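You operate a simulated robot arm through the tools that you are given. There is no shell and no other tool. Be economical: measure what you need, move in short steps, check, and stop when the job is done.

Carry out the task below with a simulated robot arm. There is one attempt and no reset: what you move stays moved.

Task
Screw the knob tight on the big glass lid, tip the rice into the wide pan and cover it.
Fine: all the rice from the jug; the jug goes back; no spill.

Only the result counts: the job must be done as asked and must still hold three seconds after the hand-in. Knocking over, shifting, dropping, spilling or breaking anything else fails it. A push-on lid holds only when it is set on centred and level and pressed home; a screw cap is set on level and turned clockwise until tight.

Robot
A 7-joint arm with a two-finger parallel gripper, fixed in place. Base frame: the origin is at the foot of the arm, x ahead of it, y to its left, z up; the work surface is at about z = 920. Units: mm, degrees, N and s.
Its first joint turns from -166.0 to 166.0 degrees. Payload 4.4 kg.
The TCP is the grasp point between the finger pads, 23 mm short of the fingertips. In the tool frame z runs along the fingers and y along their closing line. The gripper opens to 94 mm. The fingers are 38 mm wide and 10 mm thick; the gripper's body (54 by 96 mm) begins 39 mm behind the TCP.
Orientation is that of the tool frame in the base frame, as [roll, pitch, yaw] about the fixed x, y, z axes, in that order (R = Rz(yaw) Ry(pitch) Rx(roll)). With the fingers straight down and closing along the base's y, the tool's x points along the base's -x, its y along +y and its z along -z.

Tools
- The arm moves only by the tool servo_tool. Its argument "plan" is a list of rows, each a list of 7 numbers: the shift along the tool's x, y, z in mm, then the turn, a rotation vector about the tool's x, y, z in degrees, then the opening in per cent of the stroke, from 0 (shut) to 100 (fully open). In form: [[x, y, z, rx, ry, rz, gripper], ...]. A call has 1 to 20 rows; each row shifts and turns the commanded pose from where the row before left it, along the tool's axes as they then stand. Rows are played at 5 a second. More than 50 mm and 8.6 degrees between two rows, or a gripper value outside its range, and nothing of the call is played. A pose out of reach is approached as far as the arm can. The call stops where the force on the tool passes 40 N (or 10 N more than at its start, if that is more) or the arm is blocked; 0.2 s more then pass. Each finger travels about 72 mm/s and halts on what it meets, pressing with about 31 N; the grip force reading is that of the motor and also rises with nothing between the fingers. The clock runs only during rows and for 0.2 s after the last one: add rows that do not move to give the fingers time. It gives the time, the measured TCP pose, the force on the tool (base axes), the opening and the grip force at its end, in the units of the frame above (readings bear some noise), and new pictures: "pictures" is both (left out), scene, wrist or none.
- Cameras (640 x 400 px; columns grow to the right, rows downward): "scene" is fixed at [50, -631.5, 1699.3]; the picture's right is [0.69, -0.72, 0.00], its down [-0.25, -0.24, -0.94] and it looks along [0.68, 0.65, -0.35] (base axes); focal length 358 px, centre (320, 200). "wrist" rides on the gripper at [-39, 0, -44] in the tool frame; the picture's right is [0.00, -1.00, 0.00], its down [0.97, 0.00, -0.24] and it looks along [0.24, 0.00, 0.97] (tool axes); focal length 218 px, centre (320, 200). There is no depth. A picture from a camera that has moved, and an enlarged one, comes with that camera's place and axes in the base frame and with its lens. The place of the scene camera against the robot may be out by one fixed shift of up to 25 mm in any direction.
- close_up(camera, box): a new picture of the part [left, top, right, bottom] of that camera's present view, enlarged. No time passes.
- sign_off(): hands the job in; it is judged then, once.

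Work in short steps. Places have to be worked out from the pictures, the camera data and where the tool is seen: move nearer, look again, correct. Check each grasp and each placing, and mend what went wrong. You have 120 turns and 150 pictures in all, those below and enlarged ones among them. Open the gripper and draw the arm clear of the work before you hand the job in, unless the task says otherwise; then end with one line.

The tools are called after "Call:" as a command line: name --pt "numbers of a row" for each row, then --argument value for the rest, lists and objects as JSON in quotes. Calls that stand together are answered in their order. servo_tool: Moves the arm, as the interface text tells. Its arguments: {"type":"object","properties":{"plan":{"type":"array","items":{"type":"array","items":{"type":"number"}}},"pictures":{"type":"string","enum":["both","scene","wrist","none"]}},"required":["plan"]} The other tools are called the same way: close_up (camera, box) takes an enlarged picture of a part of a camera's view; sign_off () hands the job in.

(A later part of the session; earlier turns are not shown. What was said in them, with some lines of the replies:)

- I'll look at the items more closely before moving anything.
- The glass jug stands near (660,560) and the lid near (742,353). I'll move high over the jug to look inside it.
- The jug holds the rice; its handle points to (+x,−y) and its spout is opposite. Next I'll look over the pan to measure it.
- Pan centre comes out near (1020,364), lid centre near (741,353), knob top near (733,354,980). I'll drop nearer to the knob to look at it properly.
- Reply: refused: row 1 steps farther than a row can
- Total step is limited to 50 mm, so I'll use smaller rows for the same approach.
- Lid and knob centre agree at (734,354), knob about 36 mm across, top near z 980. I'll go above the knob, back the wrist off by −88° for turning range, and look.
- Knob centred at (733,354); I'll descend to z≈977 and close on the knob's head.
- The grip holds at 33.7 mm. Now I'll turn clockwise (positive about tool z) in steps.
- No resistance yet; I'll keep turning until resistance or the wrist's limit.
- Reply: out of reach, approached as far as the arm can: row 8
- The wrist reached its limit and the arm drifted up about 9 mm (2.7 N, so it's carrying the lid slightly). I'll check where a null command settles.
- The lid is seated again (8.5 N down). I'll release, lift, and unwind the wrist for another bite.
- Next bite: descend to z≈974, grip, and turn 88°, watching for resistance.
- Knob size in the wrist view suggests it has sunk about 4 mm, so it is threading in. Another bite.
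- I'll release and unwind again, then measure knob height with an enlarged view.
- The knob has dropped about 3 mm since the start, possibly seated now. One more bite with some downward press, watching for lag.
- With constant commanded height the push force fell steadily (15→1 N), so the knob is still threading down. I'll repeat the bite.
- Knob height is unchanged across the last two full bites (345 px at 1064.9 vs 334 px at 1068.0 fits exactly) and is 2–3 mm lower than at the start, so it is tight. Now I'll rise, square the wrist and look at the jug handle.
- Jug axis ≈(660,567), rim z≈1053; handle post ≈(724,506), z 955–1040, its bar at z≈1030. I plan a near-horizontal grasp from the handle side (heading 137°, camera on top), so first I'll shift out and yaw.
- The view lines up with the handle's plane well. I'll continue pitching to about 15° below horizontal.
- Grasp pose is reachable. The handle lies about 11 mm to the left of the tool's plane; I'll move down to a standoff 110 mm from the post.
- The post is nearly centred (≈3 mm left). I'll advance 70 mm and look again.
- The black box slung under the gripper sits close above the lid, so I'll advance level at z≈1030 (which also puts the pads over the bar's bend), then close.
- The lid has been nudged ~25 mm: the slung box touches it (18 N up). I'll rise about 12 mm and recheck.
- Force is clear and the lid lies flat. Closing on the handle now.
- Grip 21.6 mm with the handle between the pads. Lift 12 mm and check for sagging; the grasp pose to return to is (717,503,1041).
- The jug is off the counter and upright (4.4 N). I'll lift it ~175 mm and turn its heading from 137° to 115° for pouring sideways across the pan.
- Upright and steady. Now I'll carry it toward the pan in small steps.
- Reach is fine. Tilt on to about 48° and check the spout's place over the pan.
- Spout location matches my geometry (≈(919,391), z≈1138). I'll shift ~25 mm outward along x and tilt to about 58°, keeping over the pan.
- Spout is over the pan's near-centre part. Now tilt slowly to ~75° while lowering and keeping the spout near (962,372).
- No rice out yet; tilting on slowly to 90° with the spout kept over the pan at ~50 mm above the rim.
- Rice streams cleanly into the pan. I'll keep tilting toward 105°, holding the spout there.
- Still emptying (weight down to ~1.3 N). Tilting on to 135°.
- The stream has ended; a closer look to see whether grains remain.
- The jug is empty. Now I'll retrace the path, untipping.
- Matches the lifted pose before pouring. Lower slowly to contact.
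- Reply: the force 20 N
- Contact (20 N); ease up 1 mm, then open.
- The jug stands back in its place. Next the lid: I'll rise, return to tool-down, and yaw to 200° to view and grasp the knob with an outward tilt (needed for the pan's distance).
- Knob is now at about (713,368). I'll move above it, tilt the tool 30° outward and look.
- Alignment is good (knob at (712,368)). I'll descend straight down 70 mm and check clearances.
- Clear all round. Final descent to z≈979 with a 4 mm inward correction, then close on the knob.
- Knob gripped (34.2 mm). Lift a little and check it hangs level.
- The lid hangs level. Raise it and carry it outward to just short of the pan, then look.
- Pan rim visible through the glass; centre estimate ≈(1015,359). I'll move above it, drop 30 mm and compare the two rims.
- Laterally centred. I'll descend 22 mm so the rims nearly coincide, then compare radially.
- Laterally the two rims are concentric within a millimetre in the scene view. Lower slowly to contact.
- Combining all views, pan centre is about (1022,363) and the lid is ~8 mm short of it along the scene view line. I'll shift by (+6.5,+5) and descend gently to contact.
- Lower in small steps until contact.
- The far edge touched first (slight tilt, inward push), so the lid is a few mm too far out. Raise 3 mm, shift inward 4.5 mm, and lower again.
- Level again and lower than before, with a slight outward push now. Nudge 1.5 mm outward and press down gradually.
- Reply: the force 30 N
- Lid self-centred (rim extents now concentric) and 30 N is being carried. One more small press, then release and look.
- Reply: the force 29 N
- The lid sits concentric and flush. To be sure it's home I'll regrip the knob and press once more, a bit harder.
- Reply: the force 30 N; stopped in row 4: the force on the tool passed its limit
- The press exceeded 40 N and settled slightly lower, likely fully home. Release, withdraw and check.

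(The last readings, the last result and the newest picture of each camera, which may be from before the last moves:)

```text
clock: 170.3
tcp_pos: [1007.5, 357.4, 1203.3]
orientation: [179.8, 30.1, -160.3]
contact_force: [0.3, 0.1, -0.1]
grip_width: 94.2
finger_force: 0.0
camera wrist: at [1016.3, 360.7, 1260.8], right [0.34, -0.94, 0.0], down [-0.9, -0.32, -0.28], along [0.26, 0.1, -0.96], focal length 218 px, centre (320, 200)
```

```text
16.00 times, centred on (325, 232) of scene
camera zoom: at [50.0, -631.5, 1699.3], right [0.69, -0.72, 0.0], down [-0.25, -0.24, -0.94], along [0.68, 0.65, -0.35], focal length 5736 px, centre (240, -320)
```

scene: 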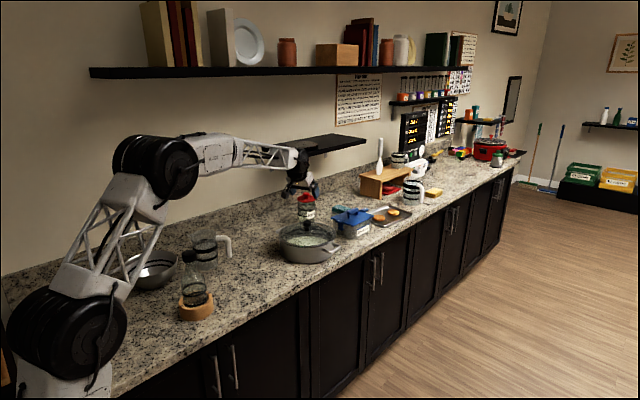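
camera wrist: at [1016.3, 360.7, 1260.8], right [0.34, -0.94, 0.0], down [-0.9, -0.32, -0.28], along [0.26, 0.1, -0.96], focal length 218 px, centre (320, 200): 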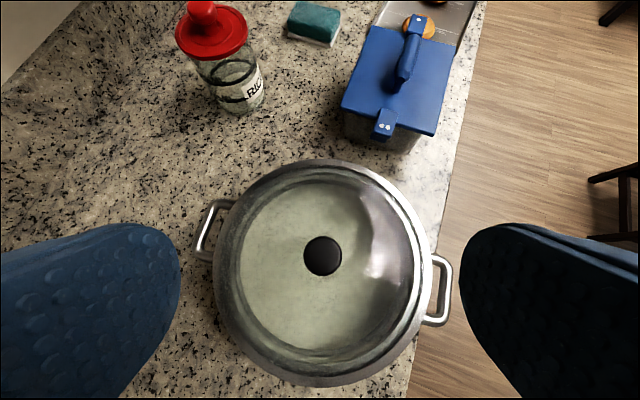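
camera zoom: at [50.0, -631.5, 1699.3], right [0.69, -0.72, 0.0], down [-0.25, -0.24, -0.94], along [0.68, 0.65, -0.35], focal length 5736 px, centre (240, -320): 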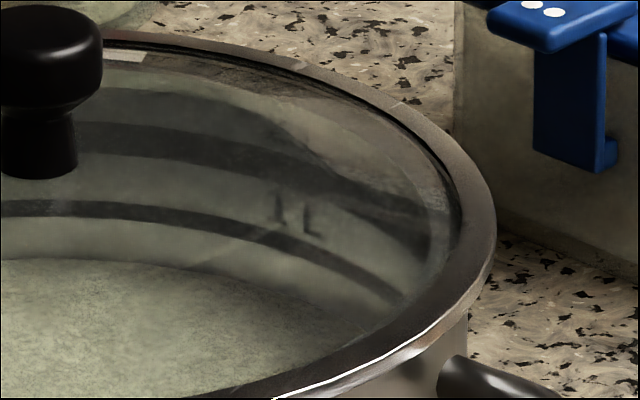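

Lid overhang is even to about 1 mm all round, level and flush; jug and everything else are in place. I'll draw the arm clear before handing in.

Call:
servo_tool --pt "-10 0 -40 0 0 0 100" --pt "-10 0 -40 0 0 0 100" --pt "30 0 -25 0 0 0 100" --pt "30 0 -25 0 0 0 100" --pt "30 0 -25 0 0 0 100" --pt "0 0 0 0 0 0 100" --pt "0 0 0 0 0 0 100" --pictures "scene"

Call:
close_up --camera "scene" --box '[110, 180, 350, 330]'

```text
clock: 171.9
tcp_pos: [871.0, 308.7, 1300.8]
orientation: [179.9, 30.1, -160.2]
contact_force: [0.3, -0.5, 0.3]
grip_width: 94.0
finger_force: 0.0
```

scene: 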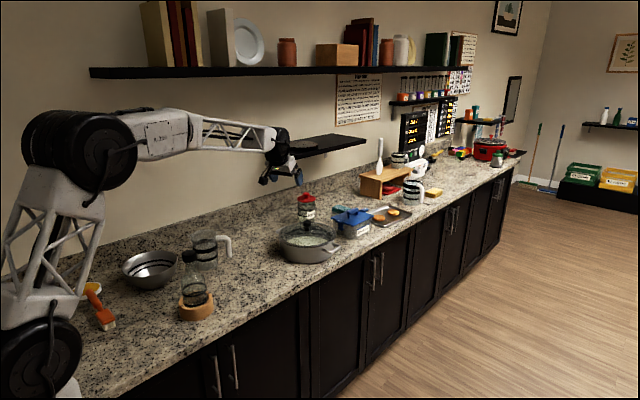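

```text
2.67 times, centred on (230, 255) of scene
camera zoom: at [50.0, -631.5, 1699.3], right [0.69, -0.72, 0.0], down [-0.25, -0.24, -0.94], along [0.68, 0.65, -0.35], focal length 956 px, centre (560, 53)
```

zoom: 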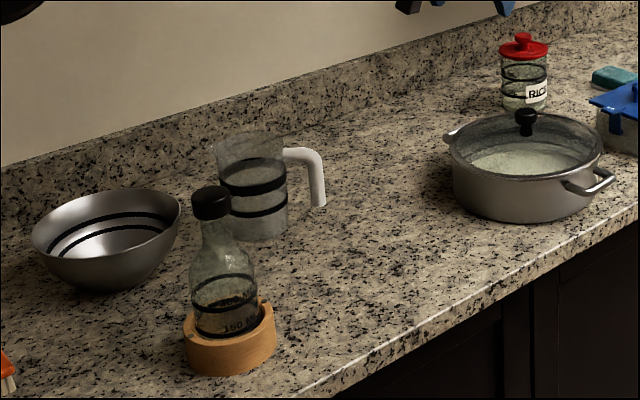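

Everything is in place: jug back, rice in the pan, lid seated, arm clear.

Call:
sign_off

```text
The job is handed in.
```

I tightened the lid's knob and tipped all the rice from the jug into the wide pan with no spill seen. The jug is back within a few mm of where it stood, and the lid is pressed onto the pan, level and within about 1 mm of centre; I judged the knob tight because it stopped sinking over the last two bites.
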